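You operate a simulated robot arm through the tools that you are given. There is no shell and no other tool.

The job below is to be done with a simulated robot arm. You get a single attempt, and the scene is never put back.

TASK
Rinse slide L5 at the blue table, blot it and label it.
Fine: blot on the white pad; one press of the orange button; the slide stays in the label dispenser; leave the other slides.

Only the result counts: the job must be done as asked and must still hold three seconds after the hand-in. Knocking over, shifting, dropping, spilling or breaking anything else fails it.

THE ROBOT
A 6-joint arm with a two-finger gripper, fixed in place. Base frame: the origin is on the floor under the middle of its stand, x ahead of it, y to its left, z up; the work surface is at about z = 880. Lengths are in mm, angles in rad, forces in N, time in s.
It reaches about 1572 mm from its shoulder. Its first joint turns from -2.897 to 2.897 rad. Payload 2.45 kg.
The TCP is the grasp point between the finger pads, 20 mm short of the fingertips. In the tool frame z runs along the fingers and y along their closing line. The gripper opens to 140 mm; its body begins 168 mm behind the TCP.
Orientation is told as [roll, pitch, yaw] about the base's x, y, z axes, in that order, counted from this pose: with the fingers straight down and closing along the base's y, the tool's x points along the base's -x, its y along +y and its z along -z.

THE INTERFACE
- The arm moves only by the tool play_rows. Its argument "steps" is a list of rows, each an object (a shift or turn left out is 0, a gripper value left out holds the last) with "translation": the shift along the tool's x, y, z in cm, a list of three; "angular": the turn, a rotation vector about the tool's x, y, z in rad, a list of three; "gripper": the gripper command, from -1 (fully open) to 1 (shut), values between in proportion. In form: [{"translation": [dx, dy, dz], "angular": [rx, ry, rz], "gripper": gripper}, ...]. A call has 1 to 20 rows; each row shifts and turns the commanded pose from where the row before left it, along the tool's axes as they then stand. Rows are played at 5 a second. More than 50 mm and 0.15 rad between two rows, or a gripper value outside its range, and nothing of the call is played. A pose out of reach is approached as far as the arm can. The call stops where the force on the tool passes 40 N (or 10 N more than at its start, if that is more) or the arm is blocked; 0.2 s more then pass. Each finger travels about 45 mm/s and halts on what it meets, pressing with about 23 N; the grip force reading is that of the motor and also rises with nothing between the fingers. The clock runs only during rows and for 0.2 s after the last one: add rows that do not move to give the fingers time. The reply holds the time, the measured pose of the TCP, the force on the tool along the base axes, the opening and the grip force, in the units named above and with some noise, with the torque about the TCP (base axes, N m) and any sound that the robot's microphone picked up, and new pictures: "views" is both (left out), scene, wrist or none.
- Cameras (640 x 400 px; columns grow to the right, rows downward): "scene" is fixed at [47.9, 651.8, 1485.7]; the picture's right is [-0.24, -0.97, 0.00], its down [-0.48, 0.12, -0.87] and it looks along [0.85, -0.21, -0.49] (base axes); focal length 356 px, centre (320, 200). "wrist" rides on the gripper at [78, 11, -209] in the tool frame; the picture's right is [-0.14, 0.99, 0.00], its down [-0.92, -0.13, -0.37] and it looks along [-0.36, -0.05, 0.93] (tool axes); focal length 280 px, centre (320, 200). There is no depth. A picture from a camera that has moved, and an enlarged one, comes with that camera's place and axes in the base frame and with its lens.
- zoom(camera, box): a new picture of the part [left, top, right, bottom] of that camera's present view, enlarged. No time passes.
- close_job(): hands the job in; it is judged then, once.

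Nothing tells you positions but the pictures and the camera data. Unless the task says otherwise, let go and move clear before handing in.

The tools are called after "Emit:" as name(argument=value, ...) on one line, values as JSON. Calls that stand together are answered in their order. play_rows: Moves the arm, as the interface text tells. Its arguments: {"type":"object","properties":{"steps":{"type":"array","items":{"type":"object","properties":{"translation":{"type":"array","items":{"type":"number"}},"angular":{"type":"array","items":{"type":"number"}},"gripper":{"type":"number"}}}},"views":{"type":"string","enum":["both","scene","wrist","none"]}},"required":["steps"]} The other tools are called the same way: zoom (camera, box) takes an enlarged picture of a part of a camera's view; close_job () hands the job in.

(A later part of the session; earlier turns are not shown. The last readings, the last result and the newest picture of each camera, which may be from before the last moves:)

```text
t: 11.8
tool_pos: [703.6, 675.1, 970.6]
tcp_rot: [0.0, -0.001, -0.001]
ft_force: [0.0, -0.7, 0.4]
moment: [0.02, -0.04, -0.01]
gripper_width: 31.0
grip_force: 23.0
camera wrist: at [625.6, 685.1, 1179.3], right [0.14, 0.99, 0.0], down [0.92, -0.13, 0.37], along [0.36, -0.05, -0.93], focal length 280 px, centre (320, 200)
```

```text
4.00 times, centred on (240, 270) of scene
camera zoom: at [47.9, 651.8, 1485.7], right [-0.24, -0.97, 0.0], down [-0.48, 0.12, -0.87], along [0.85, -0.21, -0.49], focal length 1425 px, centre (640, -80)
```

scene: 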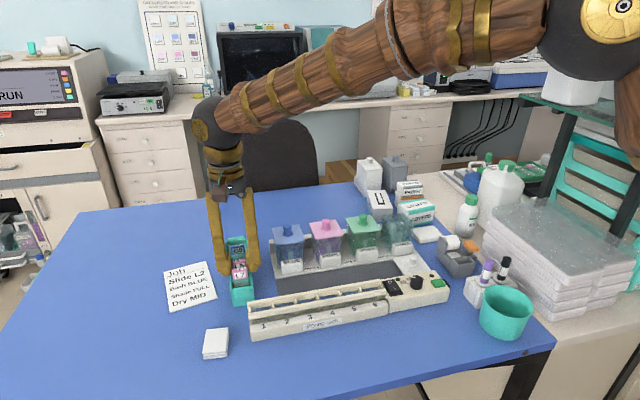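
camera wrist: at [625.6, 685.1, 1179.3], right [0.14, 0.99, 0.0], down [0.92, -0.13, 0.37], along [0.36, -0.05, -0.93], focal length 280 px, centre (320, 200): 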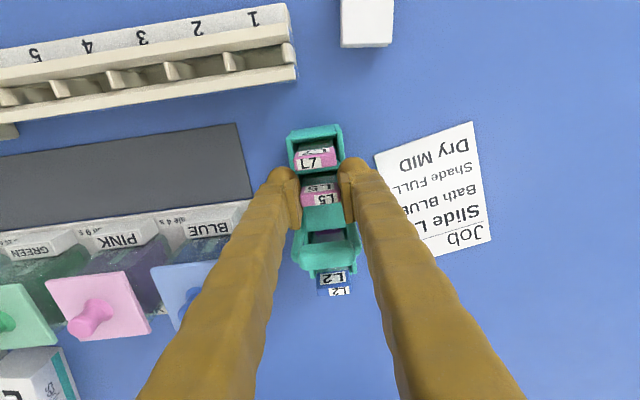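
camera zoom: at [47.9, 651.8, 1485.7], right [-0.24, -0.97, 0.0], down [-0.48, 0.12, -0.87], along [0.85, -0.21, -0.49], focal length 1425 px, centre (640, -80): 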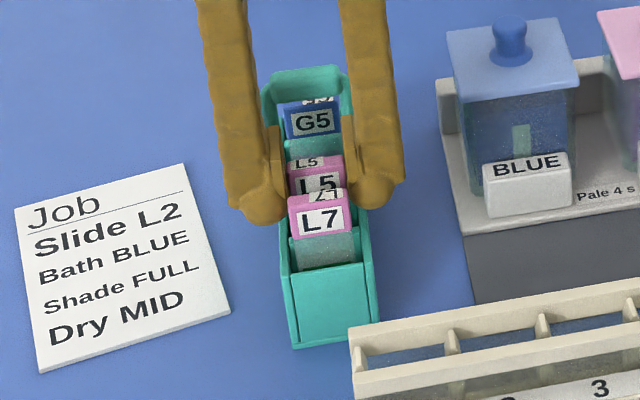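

L5 is gripped at 31 mm with 23 N. I'll lift it straight up slowly.

Emit:
play_rows(steps=[{"translation": [0, 0, -0.5]}, {"translation": [0, 0, -1.0]}, {"translation": [0, 0, -1.5]}, {"translation": [0, 0, -2.0]}, {"translation": [0, 0, -2.0]}, {}], views="both")

Emit:
zoom(camera="scene", box=[180, 180, 300, 310])

Emit:
zoom(camera="wrist", box=[230, 90, 410, 260])

```text
t: 13.2
tool_pos: [702.1, 673.5, 1042.2]
tcp_rot: [0.0, -0.001, -0.001]
ft_force: [0.5, 0.3, -1.3]
moment: [0.0, 0.01, -0.03]
gripper_width: 30.6
grip_force: 23.0
camera wrist: at [624.7, 684.0, 1251.2], right [0.14, 0.99, 0.0], down [0.92, -0.13, 0.37], along [0.36, -0.05, -0.93], focal length 280 px, centre (320, 200)
```

scene: 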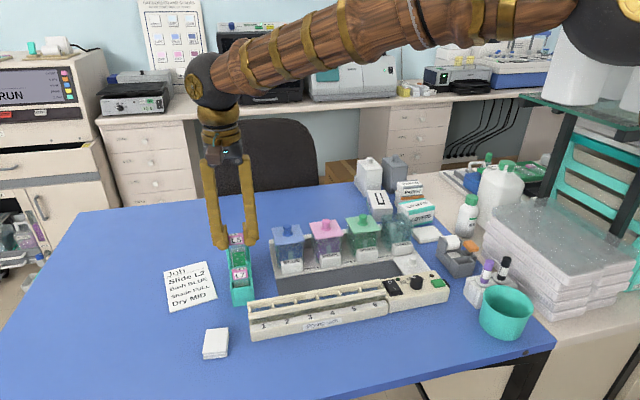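
wrist: 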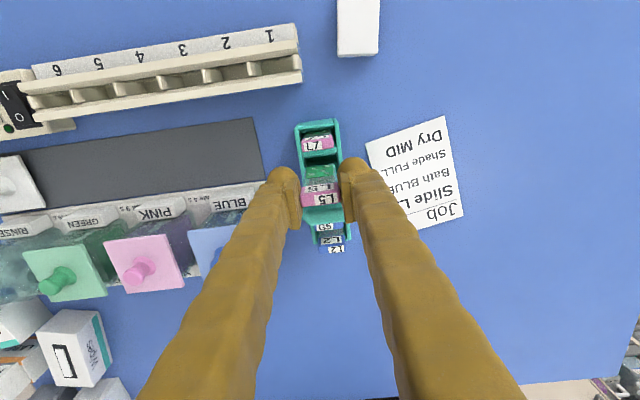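

```text
3.08 times, centred on (240, 245) of scene
camera zoom: at [47.9, 651.8, 1485.7], right [-0.24, -0.97, 0.0], down [-0.48, 0.12, -0.87], along [0.85, -0.21, -0.49], focal length 1096 px, centre (566, 62)
```

zoom: 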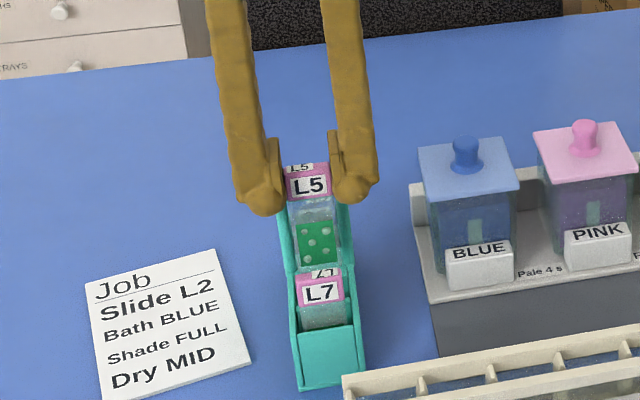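

```text
2.35 times, centred on (320, 175) of wrist
camera zoom: at [624.7, 684.0, 1251.2], right [0.14, 0.99, 0.0], down [0.92, -0.13, 0.37], along [0.36, -0.05, -0.93], focal length 660 px, centre (320, 259)
```

zoom: 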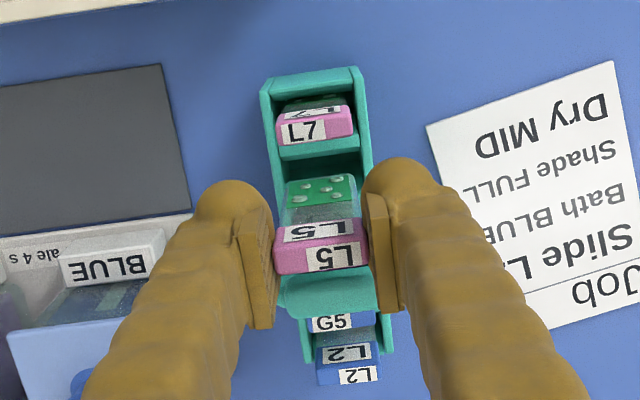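

L5 is coming out cleanly with its stained patch visible, and L7 and the box are unmoved. I'll keep lifting until the slide's bottom is above the handle.

Emit:
play_rows(steps=[{"translation": [0, 0, -2.0]}, {"translation": [0, 0, -2.5]}, {"translation": [0, 0, -2.5]}, {"translation": [0, 0, -2.5]}, {"translation": [0, 0, -1.0]}, {}], views="both")

Emit:
zoom(camera="scene", box=[170, 120, 310, 310])

Emit:
zoom(camera="wrist", box=[230, 90, 410, 260])

```text
t: 14.6
tool_pos: [705.7, 676.5, 1148.3]
tcp_rot: [-0.001, -0.001, 0.001]
ft_force: [-0.2, -0.1, -0.7]
moment: [0.02, -0.02, 0.01]
gripper_width: 30.8
grip_force: 23.3
camera wrist: at [627.4, 686.6, 1356.5], right [0.14, 0.99, 0.0], down [0.92, -0.13, 0.37], along [0.36, -0.05, -0.93], focal length 280 px, centre (320, 200)
```

scene: 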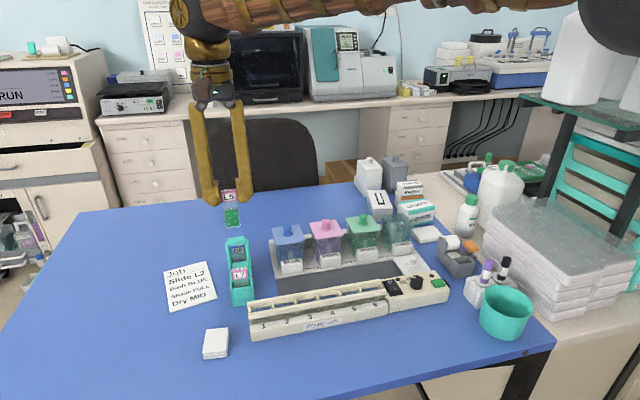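
wrist: 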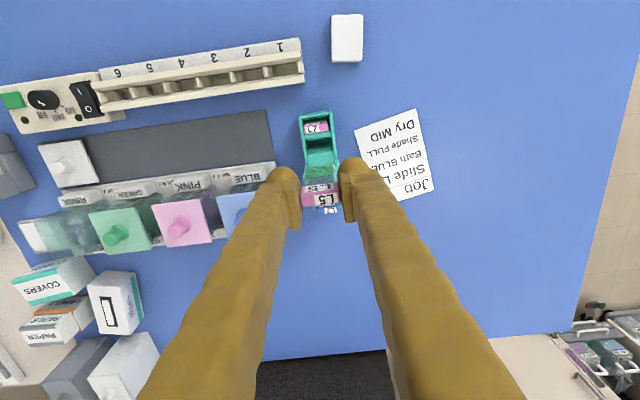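

```text
2.11 times, centred on (240, 215) of scene
camera zoom: at [47.9, 651.8, 1485.7], right [-0.24, -0.97, 0.0], down [-0.48, 0.12, -0.87], along [0.85, -0.21, -0.49], focal length 750 px, centre (488, 168)
```

zoom: 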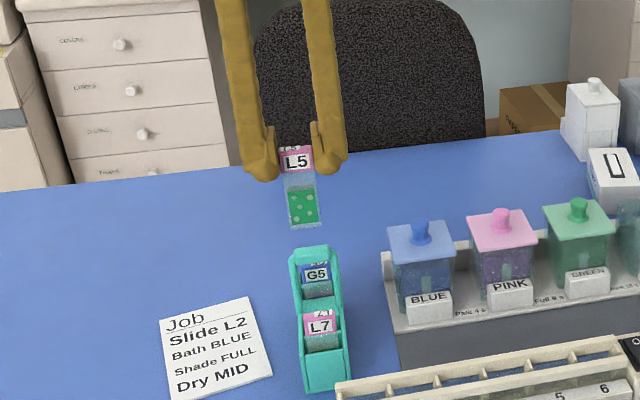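

```text
2.35 times, centred on (320, 175) of wrist
camera zoom: at [627.4, 686.6, 1356.5], right [0.14, 0.99, 0.0], down [0.92, -0.13, 0.37], along [0.36, -0.05, -0.93], focal length 660 px, centre (320, 259)
```

zoom: 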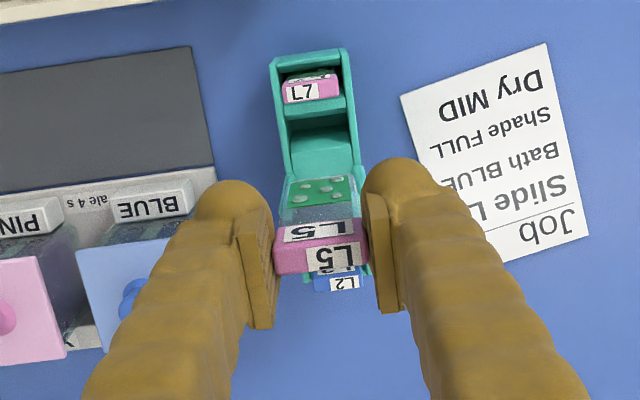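

L5 hangs free, about 85 mm from TCP to its lower end. From two views the RINSE rim is at z≈961, centre about (791.5, 248.5), with a 15 mm gap between its ribs; I'll carry the slide above it at travel height.

Emit:
play_rows(steps=[{"translation": [-0.86, -4.28, 0]}, {"translation": [-0.86, -4.28, 0]}, {"translation": [-0.86, -4.28, 0]}, {"translation": [-0.86, -4.28, 0]}, {"translation": [-0.86, -4.28, 0]}, {"translation": [-0.86, -4.28, 0]}, {"translation": [-0.86, -4.28, 0]}, {"translation": [-0.86, -4.28, 0]}, {"translation": [-0.86, -4.28, 0]}, {"translation": [-0.86, -4.28, 0]}, {}, {}], views="both")

Emit:
zoom(camera="wrist", box=[230, 90, 410, 260])

Emit:
zoom(camera="scene", box=[340, 130, 460, 280])

```text
t: 17.2
tool_pos: [790.1, 247.4, 1145.5]
tcp_rot: [0.001, 0.001, 0.001]
ft_force: [0.0, -0.1, -1.2]
moment: [0.01, 0.02, 0.01]
gripper_width: 30.9
grip_force: 22.8
camera wrist: at [711.7, 258.3, 1353.4], right [0.14, 0.99, 0.0], down [0.92, -0.13, 0.37], along [0.36, -0.05, -0.93], focal length 280 px, centre (320, 200)
```

scene: 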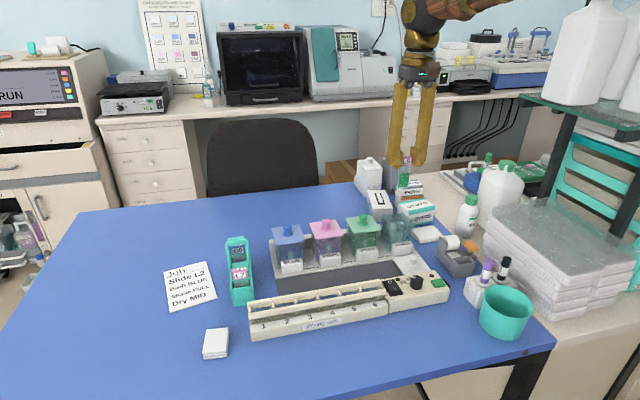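
wrist: 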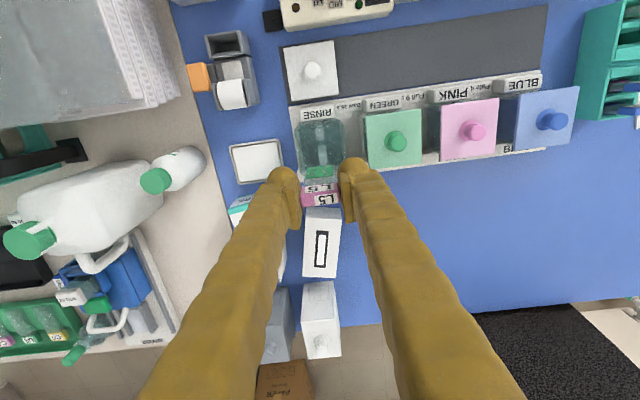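

```text
2.35 times, centred on (320, 175) of wrist
camera zoom: at [711.7, 258.3, 1353.4], right [0.14, 0.99, 0.0], down [0.92, -0.13, 0.37], along [0.36, -0.05, -0.93], focal length 660 px, centre (320, 259)
```

zoom: 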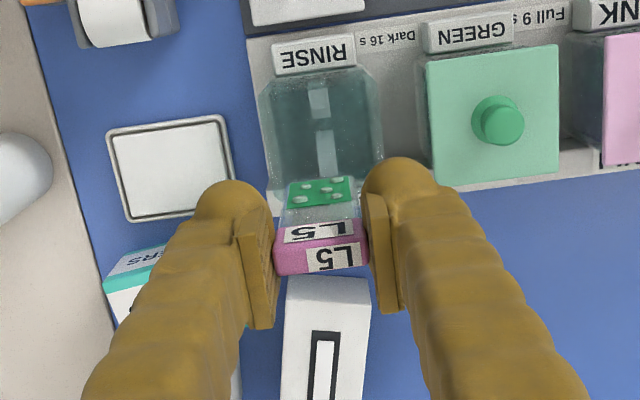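

```text
2.67 times, centred on (400, 205) of scene
camera zoom: at [47.9, 651.8, 1485.7], right [-0.24, -0.97, 0.0], down [-0.48, 0.12, -0.87], along [0.85, -0.21, -0.49], focal length 950 px, centre (107, 187)
```

zoom: 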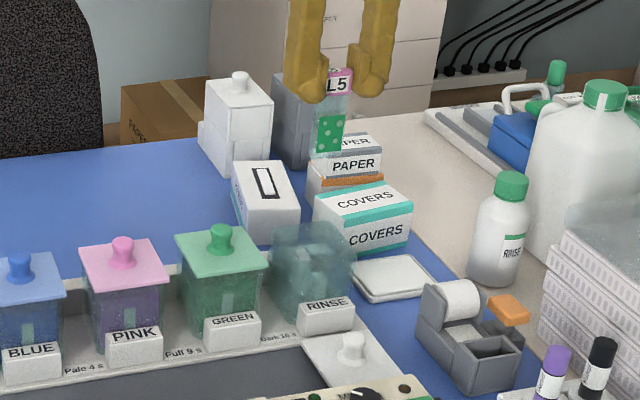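

The slide hangs vertically under the TCP as expected. I'll zoom in on the jar's ribs to fine-tune x before dipping.

Emit:
zoom(camera="wrist", box=[285, 95, 355, 190])

Emit:
zoom(camera="scene", box=[375, 200, 435, 270])

```text
4.21 times, centred on (320, 142) of wrist
camera zoom: at [711.7, 258.3, 1353.4], right [0.14, 0.99, 0.0], down [0.92, -0.13, 0.37], along [0.36, -0.05, -0.93], focal length 1181 px, centre (320, 442)
```

zoom: 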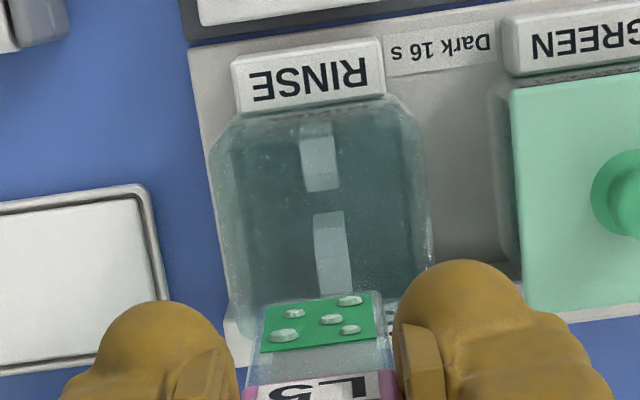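

```text
5.71 times, centred on (405, 235) of scene
camera zoom: at [47.9, 651.8, 1485.7], right [-0.24, -0.97, 0.0], down [-0.48, 0.12, -0.87], along [0.85, -0.21, -0.49], focal length 2036 px, centre (-166, 0)
```

zoom: 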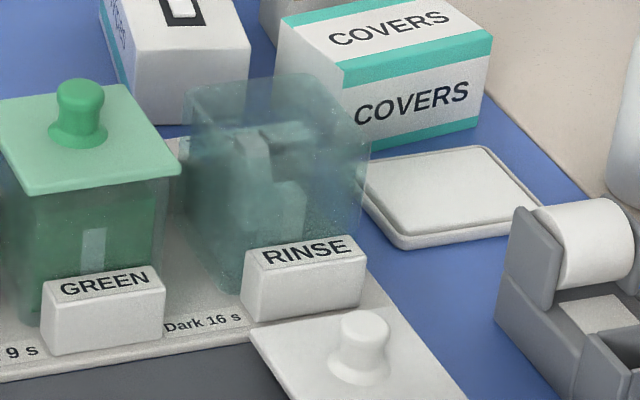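

The gap between ribs is about x 783–797, so x 790 is right. I'll lower until the slide's lower end is just above the rim and check alignment.

Emit:
play_rows(steps=[{"translation": [0, 0.1, 3.0]}, {"translation": [0, 0, 3.0]}, {"translation": [0, 0, 2.5]}, {"translation": [0, 0, 1.0]}, {}, {}], views="both")

Emit:
zoom(camera="wrist", box=[275, 95, 365, 215])

Emit:
zoom(camera="scene", box=[350, 180, 450, 280])

```text
t: 18.6
tool_pos: [788.5, 248.2, 1051.0]
tcp_rot: [0.001, 0.0, 0.0]
ft_force: [0.4, 0.2, -0.4]
moment: [0.0, 0.01, -0.01]
gripper_width: 30.6
grip_force: 23.2
camera wrist: at [711.8, 258.7, 1259.6], right [0.14, 0.99, 0.0], down [0.92, -0.13, 0.37], along [0.36, -0.05, -0.93], focal length 280 px, centre (320, 200)
```

scene: 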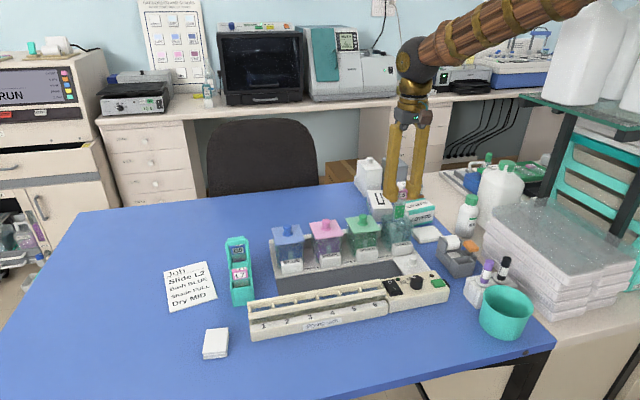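
wrist: 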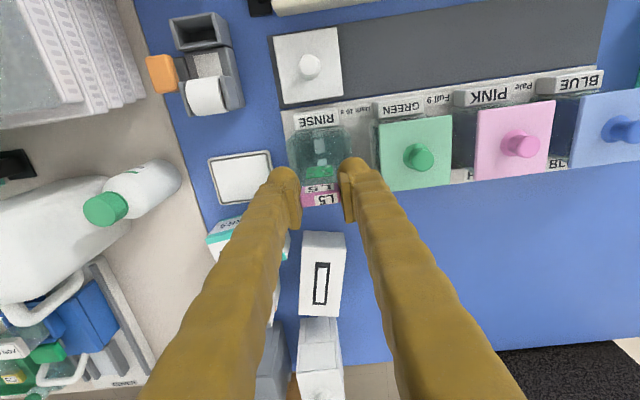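

```text
3.33 times, centred on (320, 155) of wrist
camera zoom: at [711.8, 258.7, 1259.6], right [0.14, 0.99, 0.0], down [0.92, -0.13, 0.37], along [0.36, -0.05, -0.93], focal length 935 px, centre (320, 350)
```

zoom: 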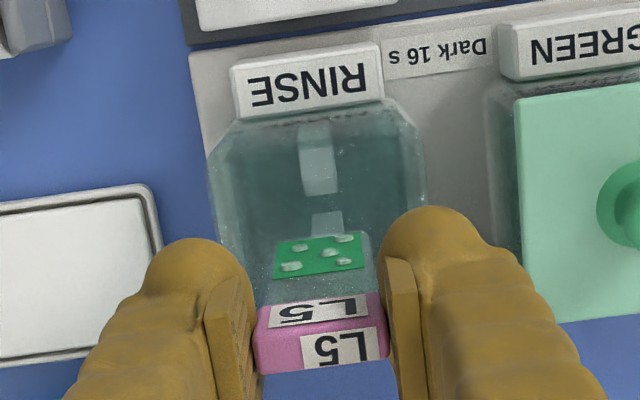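

```text
4.00 times, centred on (400, 230) of scene
camera zoom: at [47.9, 651.8, 1485.7], right [-0.24, -0.97, 0.0], down [-0.48, 0.12, -0.87], along [0.85, -0.21, -0.49], focal length 1425 px, centre (0, 80)
```

zoom: 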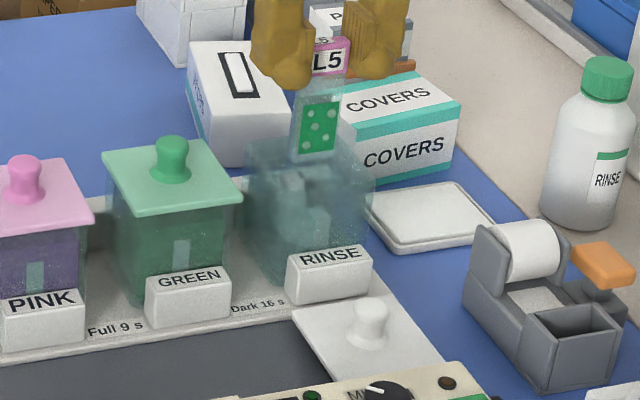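

The slide's lower end lines up with the gap between the ribs. I'll lower it into the rinse water in small steps, watching the force.

Emit:
play_rows(steps=[{"translation": [0, 0, 1.0]}, {"translation": [0, 0, 1.0]}, {"translation": [0, 0, 0.8]}, {}], views="both")

Emit:
zoom(camera="wrist", box=[275, 95, 365, 215])

Emit:
zoom(camera="scene", box=[350, 180, 450, 280])

```text
t: 19.6
tool_pos: [790.4, 248.8, 1021.7]
tcp_rot: [0.0, -0.001, 0.0]
ft_force: [-1.1, 0.0, -0.5]
moment: [0.0, -0.01, 0.01]
gripper_width: 30.9
grip_force: 22.7
camera wrist: at [712.5, 258.9, 1231.3], right [0.14, 0.99, 0.0], down [0.92, -0.13, 0.37], along [0.37, -0.05, -0.93], focal length 280 px, centre (320, 200)
```

scene: 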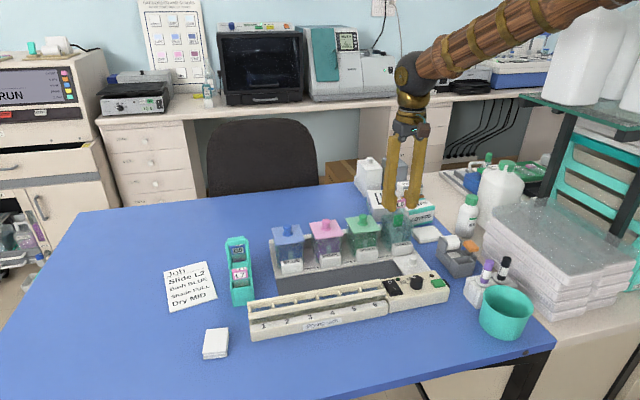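
wrist: 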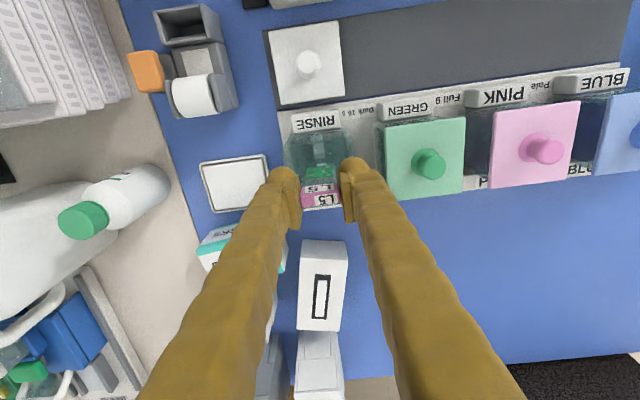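

```text
3.33 times, centred on (320, 155) of wrist
camera zoom: at [712.5, 258.9, 1231.3], right [0.14, 0.99, 0.0], down [0.92, -0.13, 0.37], along [0.37, -0.05, -0.93], focal length 935 px, centre (320, 350)
```

zoom: 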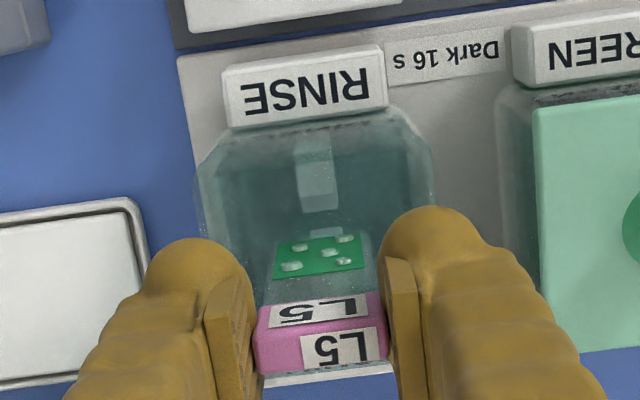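

```text
4.00 times, centred on (400, 230) of scene
camera zoom: at [47.9, 651.8, 1485.7], right [-0.24, -0.97, 0.0], down [-0.48, 0.12, -0.87], along [0.85, -0.21, -0.49], focal length 1425 px, centre (0, 80)
```

zoom: 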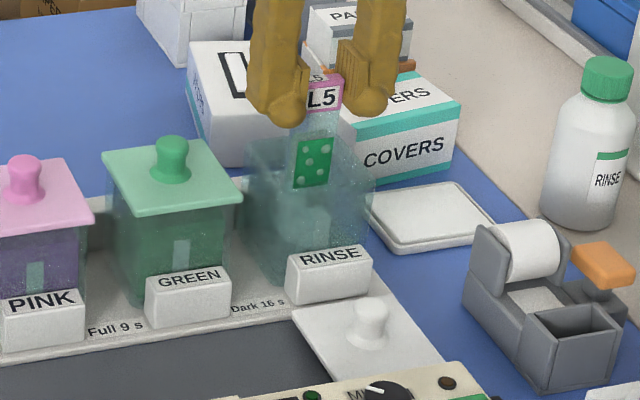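

It's clear of both ribs with no contact force. I continue down to TCP z≈988 (finger tips still above the rim) and hold to rinse.

Emit:
play_rows(steps=[{"translation": [0, 0, 1.0]}, {"translation": [0, 0, 1.0]}, {"translation": [0, 0, 0.8]}, {"translation": [0, 0, 0.5]}, {}], views="both")

Emit:
zoom(camera="wrist", box=[275, 95, 365, 215])

Emit:
zoom(camera="scene", box=[350, 180, 450, 280])

```text
t: 20.8
tool_pos: [789.0, 247.7, 989.9]
tcp_rot: [0.0, 0.001, 0.001]
ft_force: [-6.2, 0.4, -1.4]
moment: [0.04, 0.44, 0.02]
gripper_width: 30.7
grip_force: 22.6
camera wrist: at [712.7, 258.9, 1198.4], right [0.14, 0.99, 0.0], down [0.92, -0.13, 0.37], along [0.36, -0.05, -0.93], focal length 280 px, centre (320, 200)
```

scene: 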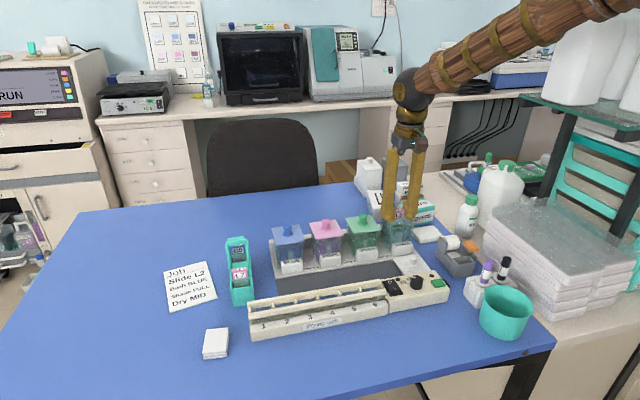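
wrist: 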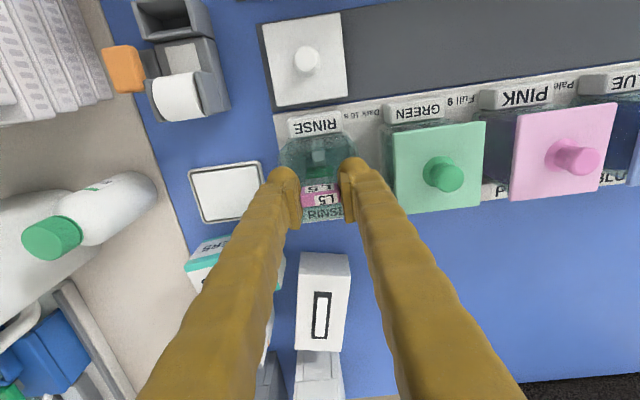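

```text
3.33 times, centred on (320, 155) of wrist
camera zoom: at [712.7, 258.9, 1198.4], right [0.14, 0.99, 0.0], down [0.92, -0.13, 0.37], along [0.36, -0.05, -0.93], focal length 935 px, centre (320, 350)
```

zoom: 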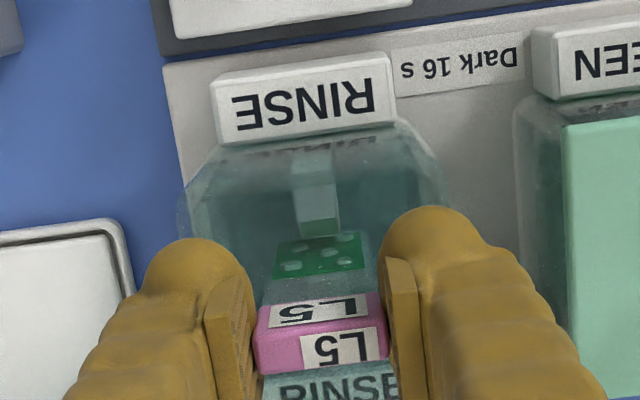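

```text
4.00 times, centred on (400, 230) of scene
camera zoom: at [47.9, 651.8, 1485.7], right [-0.24, -0.97, 0.0], down [-0.48, 0.12, -0.87], along [0.85, -0.21, -0.49], focal length 1425 px, centre (0, 80)
```

zoom: 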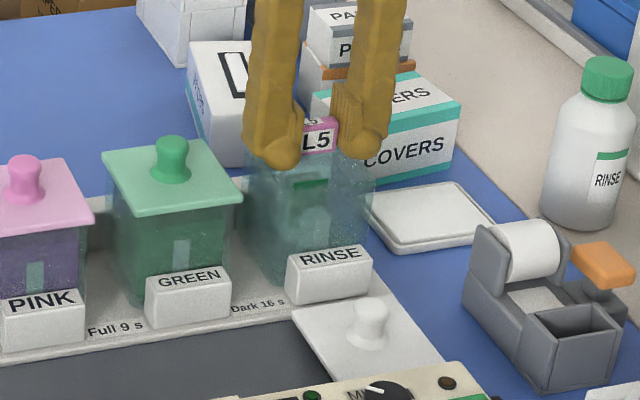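

A sideways force of −6 N in x shows that the slide is pressing on the rear rib. I'll ease it about 3 mm toward the robot and check the force.

Emit:
play_rows(steps=[{"translation": [0.15, 0, 0]}, {"translation": [0.15, 0, 0]}, {}], views="wrist")

Emit:
zoom(camera="wrist", box=[275, 95, 365, 215])

```text
t: 21.6
tool_pos: [786.4, 249.9, 988.8]
tcp_rot: [0.0, -0.001, 0.001]
ft_force: [-0.4, -0.4, -1.1]
moment: [-0.02, -0.01, 0.0]
gripper_width: 30.8
grip_force: 22.9
camera wrist: at [708.5, 260.4, 1198.2], right [0.14, 0.99, 0.0], down [0.92, -0.13, 0.37], along [0.37, -0.05, -0.93], focal length 280 px, centre (320, 200)
```

wrist: 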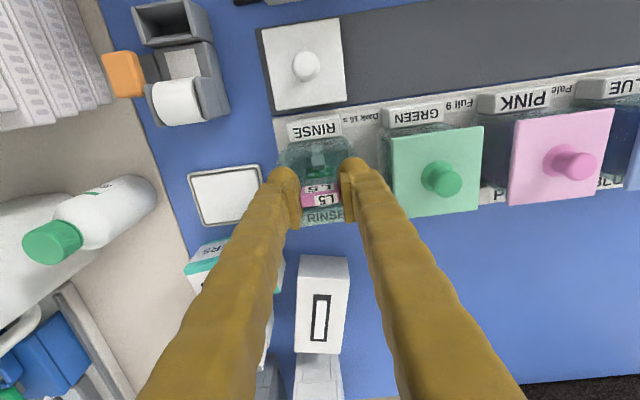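

```text
3.33 times, centred on (320, 155) of wrist
camera zoom: at [708.5, 260.4, 1198.2], right [0.14, 0.99, 0.0], down [0.92, -0.13, 0.37], along [0.37, -0.05, -0.93], focal length 935 px, centre (320, 350)
```

zoom: 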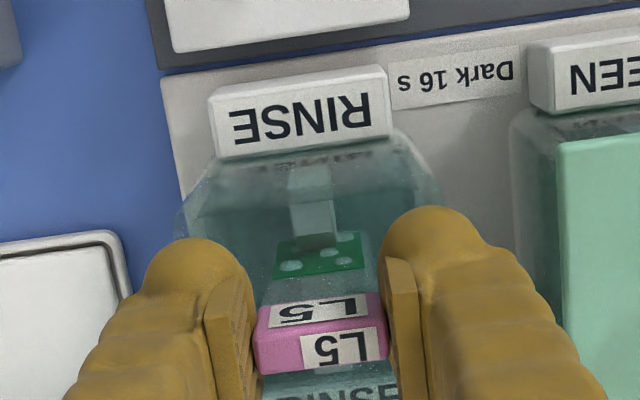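

The force is back to zero, so the slide hangs free in the gap. I'll lower 4 mm more and rinse with gentle side-to-side motion for several seconds.

Emit:
play_rows(steps=[{"translation": [0, 0, 0.2]}, {"translation": [0, 0, 0.2]}, {"translation": [0, 0.3, 0]}, {"translation": [0, 0.3, 0]}, {"translation": [0, -0.3, 0]}, {"translation": [0, -0.3, 0]}, {"translation": [0, -0.3, 0]}, {"translation": [0, -0.3, 0]}, {"translation": [0, 0.3, 0]}, {"translation": [0, 0.3, 0]}, {"translation": [0, 0.3, 0]}, {"translation": [0, 0.3, 0]}, {"translation": [0, -0.3, 0]}, {"translation": [0, -0.3, 0]}, {}, {}, {}, {}, {}, {}], views="both")

Emit:
zoom(camera="wrist", box=[275, 95, 365, 215])

Emit:
zoom(camera="scene", box=[350, 180, 450, 280])

```text
t: 25.8
tool_pos: [786.2, 248.2, 985.2]
tcp_rot: [0.001, -0.001, -0.001]
ft_force: [-0.2, 0.6, -0.7]
moment: [0.0, -0.01, 0.0]
gripper_width: 30.7
grip_force: 22.8
camera wrist: at [708.7, 259.1, 1194.5], right [0.14, 0.99, 0.0], down [0.92, -0.13, 0.37], along [0.36, -0.05, -0.93], focal length 280 px, centre (320, 200)
```

scene: 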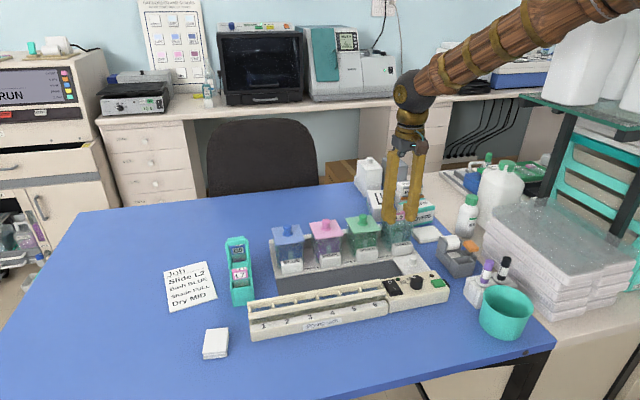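
wrist: 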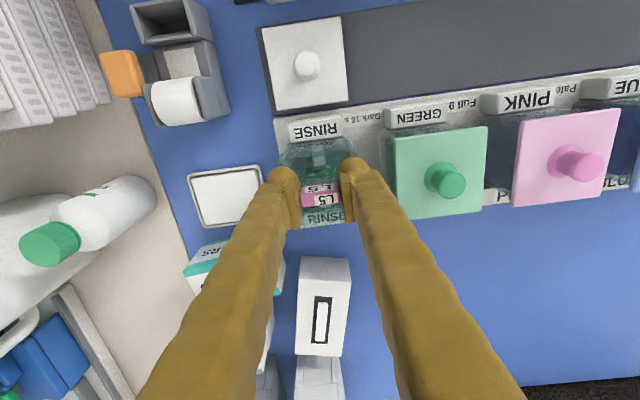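

```text
3.33 times, centred on (320, 155) of wrist
camera zoom: at [708.7, 259.1, 1194.5], right [0.14, 0.99, 0.0], down [0.92, -0.13, 0.37], along [0.36, -0.05, -0.93], focal length 935 px, centre (320, 350)
```

zoom: 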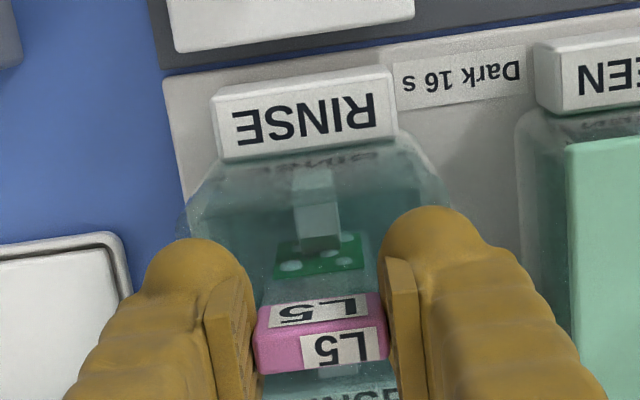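

```text
4.00 times, centred on (400, 230) of scene
camera zoom: at [47.9, 651.8, 1485.7], right [-0.24, -0.97, 0.0], down [-0.48, 0.12, -0.87], along [0.85, -0.21, -0.49], focal length 1425 px, centre (0, 80)
```

zoom: 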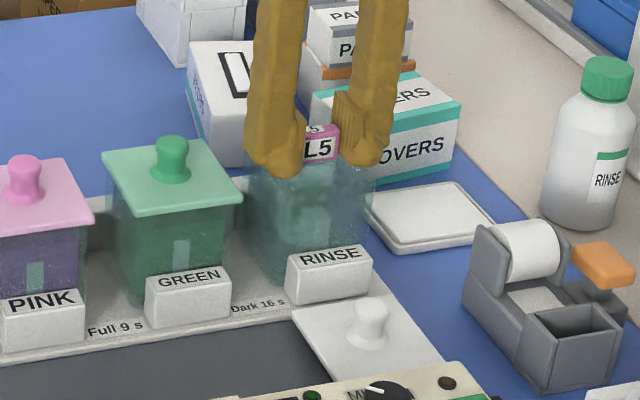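

The stained patch is under water and nothing has shifted. I'll hold 3 s more, then lift slowly, letting it drain above the jar.

Emit:
play_rows(steps=[{}, {}, {}, {}, {}, {}, {}, {}, {}, {}, {"translation": [0, 0, -1.0]}, {"translation": [0, 0, -1.0]}, {"translation": [0, 0, -1.0]}, {"translation": [0, 0, -1.0]}, {"translation": [0, 0, -1.0]}, {"translation": [0, 0, -1.0]}, {"translation": [0, 0, -1.0]}, {"translation": [0, 0, -1.0]}, {"translation": [0, 0, -1.0]}, {}], views="both")

Emit:
zoom(camera="wrist", box=[275, 95, 365, 215])

Emit:
zoom(camera="scene", box=[350, 160, 450, 280])

```text
t: 30.0
tool_pos: [785.6, 250.0, 1075.7]
tcp_rot: [0.001, 0.0, 0.001]
ft_force: [-0.2, -0.1, -0.3]
moment: [0.01, -0.02, -0.02]
gripper_width: 30.6
grip_force: 22.9
camera wrist: at [708.3, 259.6, 1284.2], right [0.14, 0.99, 0.0], down [0.92, -0.13, 0.37], along [0.36, -0.05, -0.93], focal length 280 px, centre (320, 200)
```

scene: 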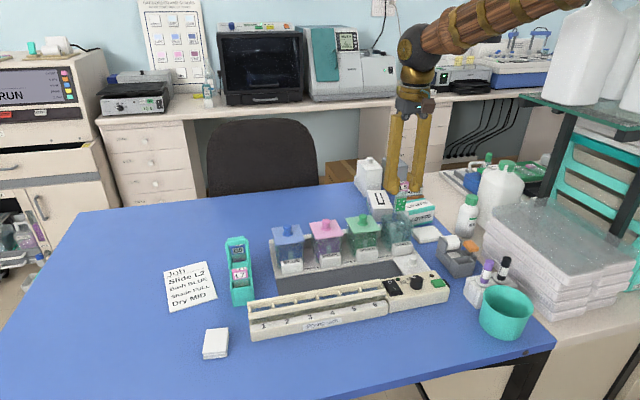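
wrist: 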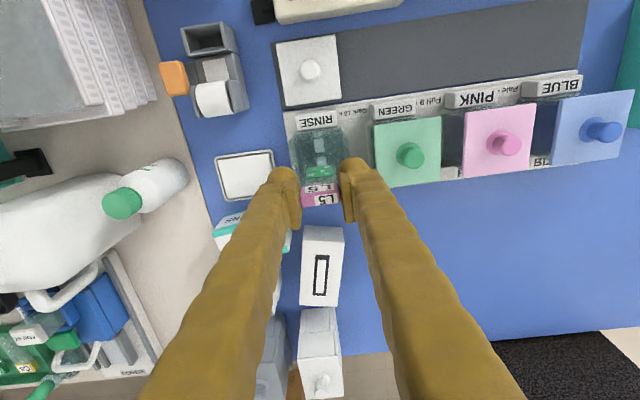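

```text
3.33 times, centred on (320, 155) of wrist
camera zoom: at [708.3, 259.6, 1284.2], right [0.14, 0.99, 0.0], down [0.92, -0.13, 0.37], along [0.36, -0.05, -0.93], focal length 935 px, centre (320, 350)
```

zoom: 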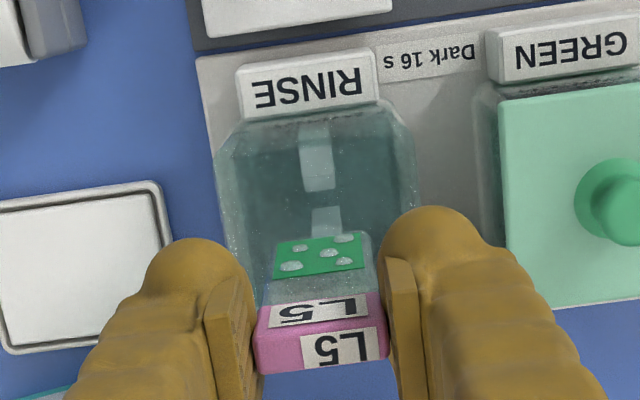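

```text
3.33 times, centred on (400, 220) of scene
camera zoom: at [47.9, 651.8, 1485.7], right [-0.24, -0.97, 0.0], down [-0.48, 0.12, -0.87], along [0.85, -0.21, -0.49], focal length 1187 px, centre (53, 133)
```

zoom: 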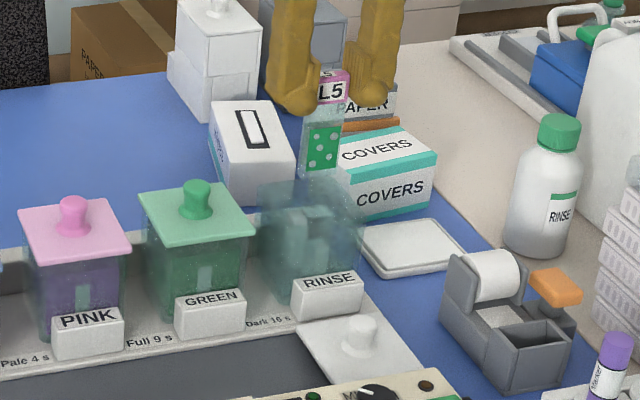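

The rinse is done and L5 is out of the water, draining over the jar. Now I move it over the white pad in its tray at about (812, 137).

Emit:
play_rows(steps=[{}, {}, {"translation": [-0.66, -2.83, 0]}, {"translation": [-0.66, -2.83, 0]}, {"translation": [-0.66, -2.83, 0]}, {"translation": [-0.66, -2.81, 0]}, {}], views="both")

Emit:
zoom(camera="wrist", box=[260, 95, 380, 235])

Emit:
zoom(camera="scene", box=[370, 160, 490, 280])

```text
t: 31.6
tool_pos: [812.8, 135.4, 1073.8]
tcp_rot: [0.0, -0.001, 0.001]
ft_force: [0.2, 0.7, -1.7]
moment: [0.04, -0.02, 0.01]
gripper_width: 31.0
grip_force: 22.5
camera wrist: at [735.7, 145.3, 1283.0], right [0.14, 0.99, 0.0], down [0.92, -0.13, 0.37], along [0.36, -0.05, -0.93], focal length 280 px, centre (320, 200)
```

scene: 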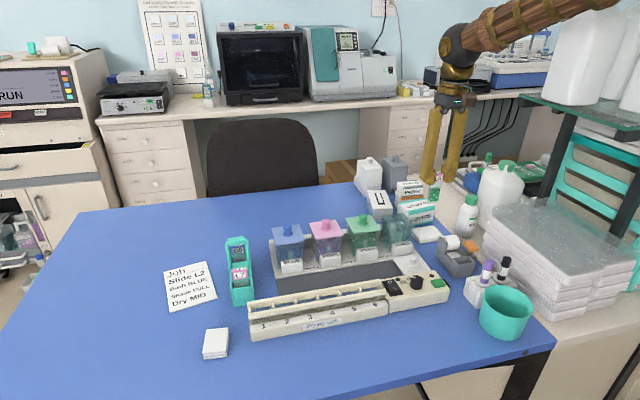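
wrist: 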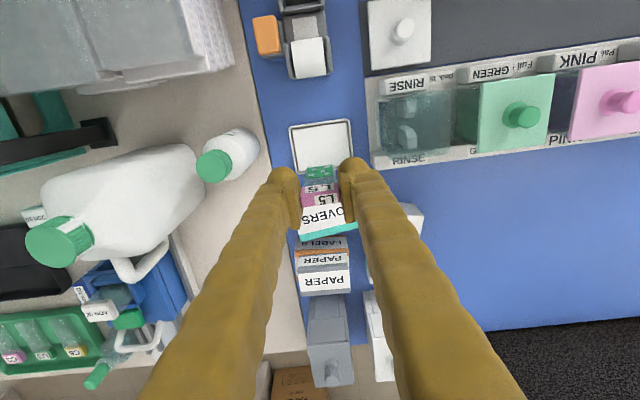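

```text
2.86 times, centred on (320, 165) of wrist
camera zoom: at [735.7, 145.3, 1283.0], right [0.14, 0.99, 0.0], down [0.92, -0.13, 0.37], along [0.36, -0.05, -0.93], focal length 801 px, centre (320, 300)
```

zoom: 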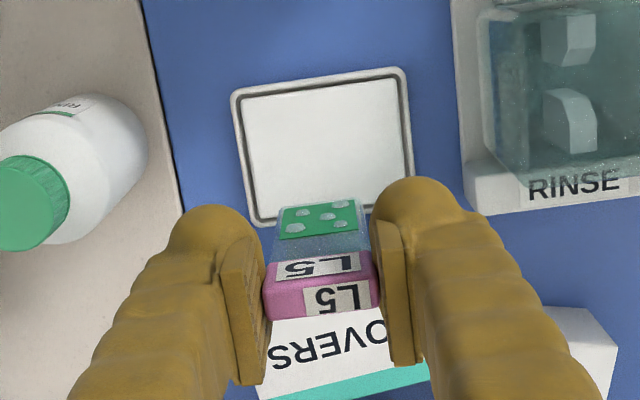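

```text
3.33 times, centred on (430, 220) of scene
camera zoom: at [47.9, 651.8, 1485.7], right [-0.24, -0.97, 0.0], down [-0.48, 0.12, -0.87], along [0.85, -0.21, -0.49], focal length 1187 px, centre (-47, 133)
```

zoom: 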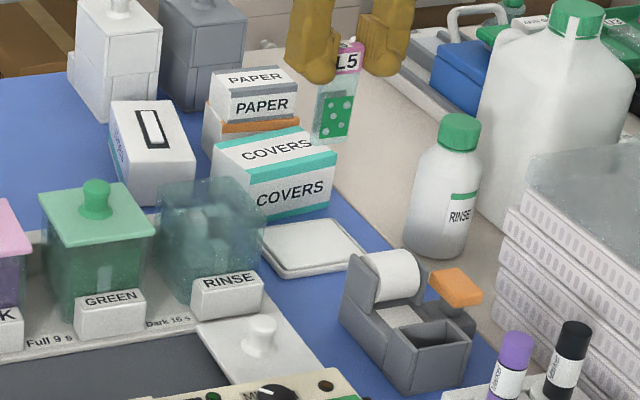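

L5 is centred above the pad with clearance all round. I'll lower most of the way, then creep in to make a soft contact.

Emit:
play_rows(steps=[{"translation": [0, 0, 2.0]}, {"translation": [0, 0, 2.0]}, {"translation": [0, 0, 2.0]}, {"translation": [0, 0, 1.5]}, {"translation": [0, 0, 1.0]}, {}], views="both")

Emit:
zoom(camera="wrist", box=[260, 95, 380, 235])

Emit:
zoom(camera="scene", box=[390, 180, 470, 280])

```text
t: 33.0
tool_pos: [812.3, 135.5, 991.6]
tcp_rot: [0.0, 0.0, -0.001]
ft_force: [0.9, -0.4, -0.2]
moment: [0.01, 0.04, 0.03]
gripper_width: 30.7
grip_force: 22.8
camera wrist: at [735.3, 145.3, 1199.8], right [0.14, 0.99, 0.0], down [0.92, -0.13, 0.37], along [0.37, -0.05, -0.93], focal length 280 px, centre (320, 200)
```

scene: 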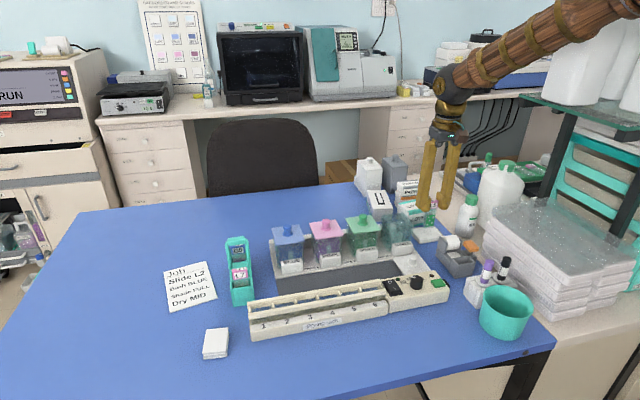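
wrist: 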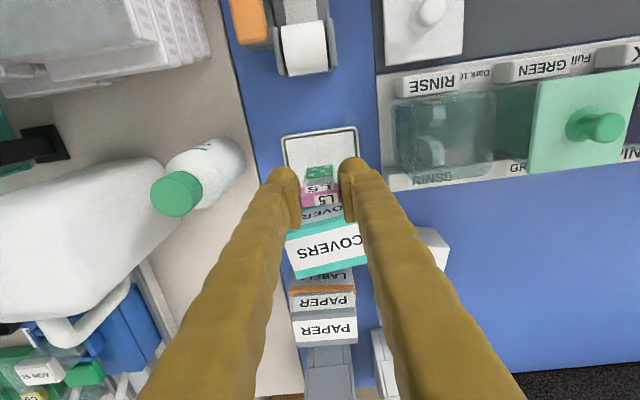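

```text
2.86 times, centred on (320, 165) of wrist
camera zoom: at [735.3, 145.3, 1199.8], right [0.14, 0.99, 0.0], down [0.92, -0.13, 0.37], along [0.37, -0.05, -0.93], focal length 801 px, centre (320, 300)
```

zoom: 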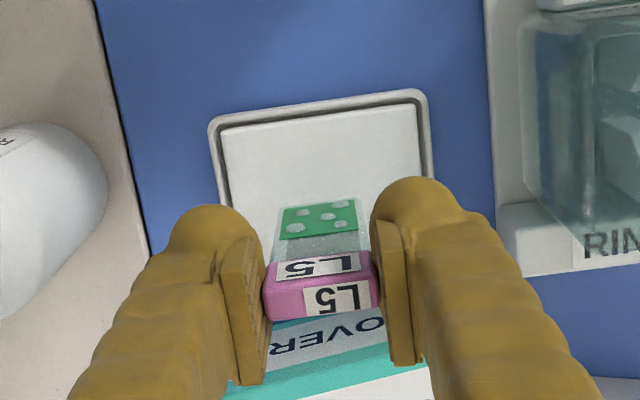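

```text
4.00 times, centred on (430, 230) of scene
camera zoom: at [47.9, 651.8, 1485.7], right [-0.24, -0.97, 0.0], down [-0.48, 0.12, -0.87], along [0.85, -0.21, -0.49], focal length 1425 px, centre (-120, 80)
```

zoom: 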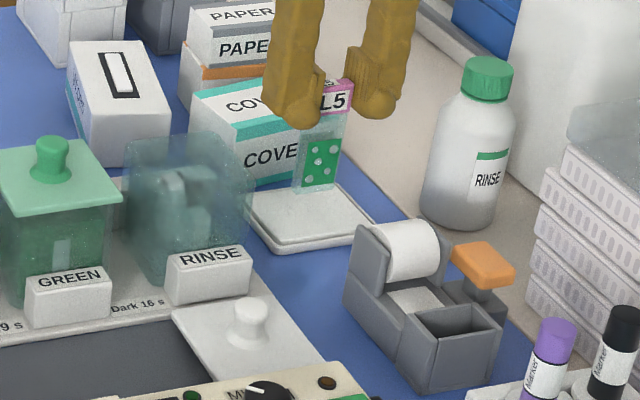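

The lower edge of L5 is about 12–15 mm above the pad. I'll creep down in 2 mm steps.

Emit:
play_rows(steps=[{"translation": [0, 0, 0.2]}, {"translation": [0, 0, 0.2]}, {"translation": [0, 0, 0.2]}, {"translation": [0, 0, 0.2]}, {"translation": [0, 0, 0.2]}, {}], views="none")

```text
t: 34.4
tool_pos: [812.3, 136.0, 980.4]
tcp_rot: [0.002, 0.0, 0.0]
ft_force: [0.0, 0.5, -1.3]
moment: [-0.01, 0.01, 0.0]
gripper_width: 30.8
grip_force: 22.5
```

Emit:
play_rows(steps=[{"translation": [0, 0, 0.1]}, {"translation": [0, 0, 0.1]}, {"translation": [0, 0, 0.1]}, {}], views="none")

```text
t: 35.4
tool_pos: [812.0, 135.2, 977.6]
tcp_rot: [0.001, 0.0, 0.001]
ft_force: [-0.4, 0.3, -0.3]
moment: [0.0, 0.0, 0.03]
gripper_width: 30.9
grip_force: 23.5
```

Emit:
play_rows(steps=[{"translation": [0, 0, 0.1]}, {"translation": [0, 0, 0.1]}, {}], views="both")

Emit:
zoom(camera="scene", box=[410, 210, 450, 250])

Emit:
zoom(camera="wrist", box=[270, 105, 370, 225])

```text
t: 36.2
tool_pos: [812.7, 134.2, 976.3]
tcp_rot: [0.0, 0.0, 0.001]
ft_force: [0.4, -0.1, -1.6]
moment: [0.0, 0.0, 0.01]
gripper_width: 30.9
grip_force: 22.8
camera wrist: at [735.3, 145.1, 1184.5], right [0.14, 0.99, 0.0], down [0.92, -0.13, 0.37], along [0.36, -0.05, -0.93], focal length 280 px, centre (320, 200)
```

scene: 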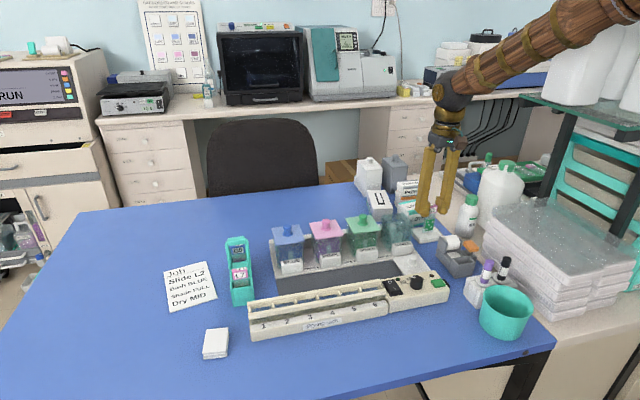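
wrist: 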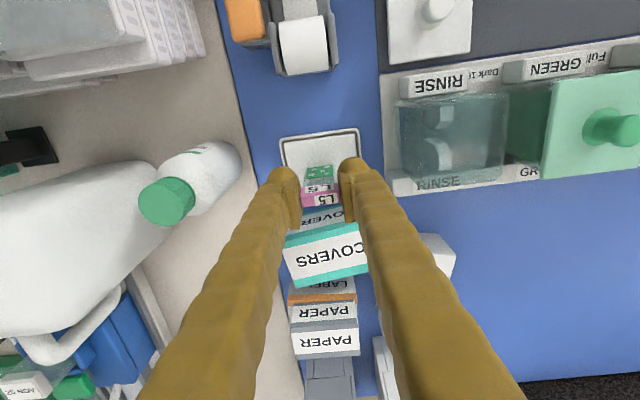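

```text
10.00 times, centred on (430, 230) of scene
camera zoom: at [47.9, 651.8, 1485.7], right [-0.24, -0.97, 0.0], down [-0.48, 0.12, -0.87], along [0.85, -0.21, -0.49], focal length 3562 px, centre (-780, -100)
```

zoom: 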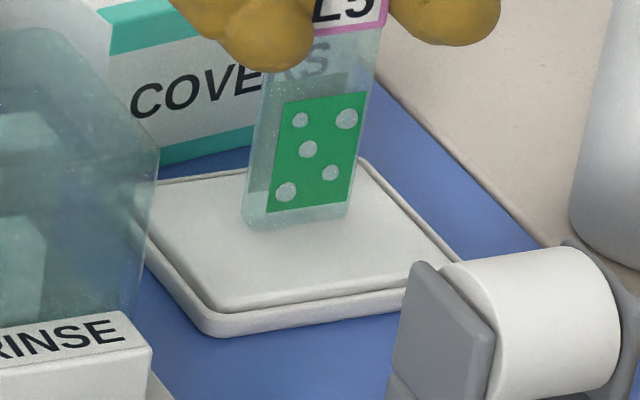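

```text
3.33 times, centred on (320, 165) of wrist
camera zoom: at [735.3, 145.1, 1184.5], right [0.14, 0.99, 0.0], down [0.92, -0.13, 0.37], along [0.36, -0.05, -0.93], focal length 935 px, centre (320, 317)
```

zoom: 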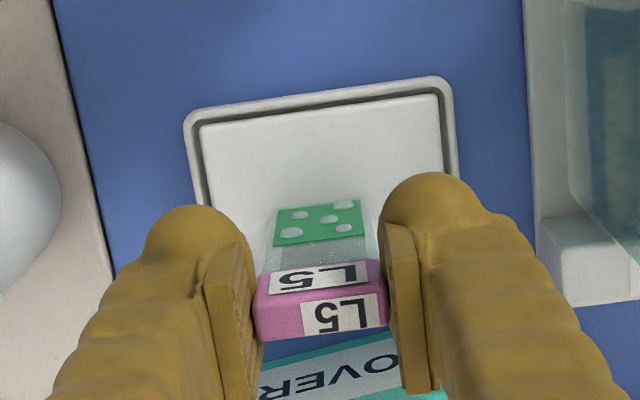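

The glass is just above the pad surface. I continue in 1 mm steps until I feel contact.

Emit:
play_rows(steps=[{"translation": [0, 0, 0.1]}, {"translation": [0, 0, 0.1]}, {}], views="none")

```text
t: 37.0
tool_pos: [813.8, 135.2, 974.6]
tcp_rot: [0.0, -0.003, 0.0]
ft_force: [1.4, -4.3, 23.2]
moment: [-0.06, -0.28, 0.0]
gripper_width: 30.8
grip_force: 23.2
```

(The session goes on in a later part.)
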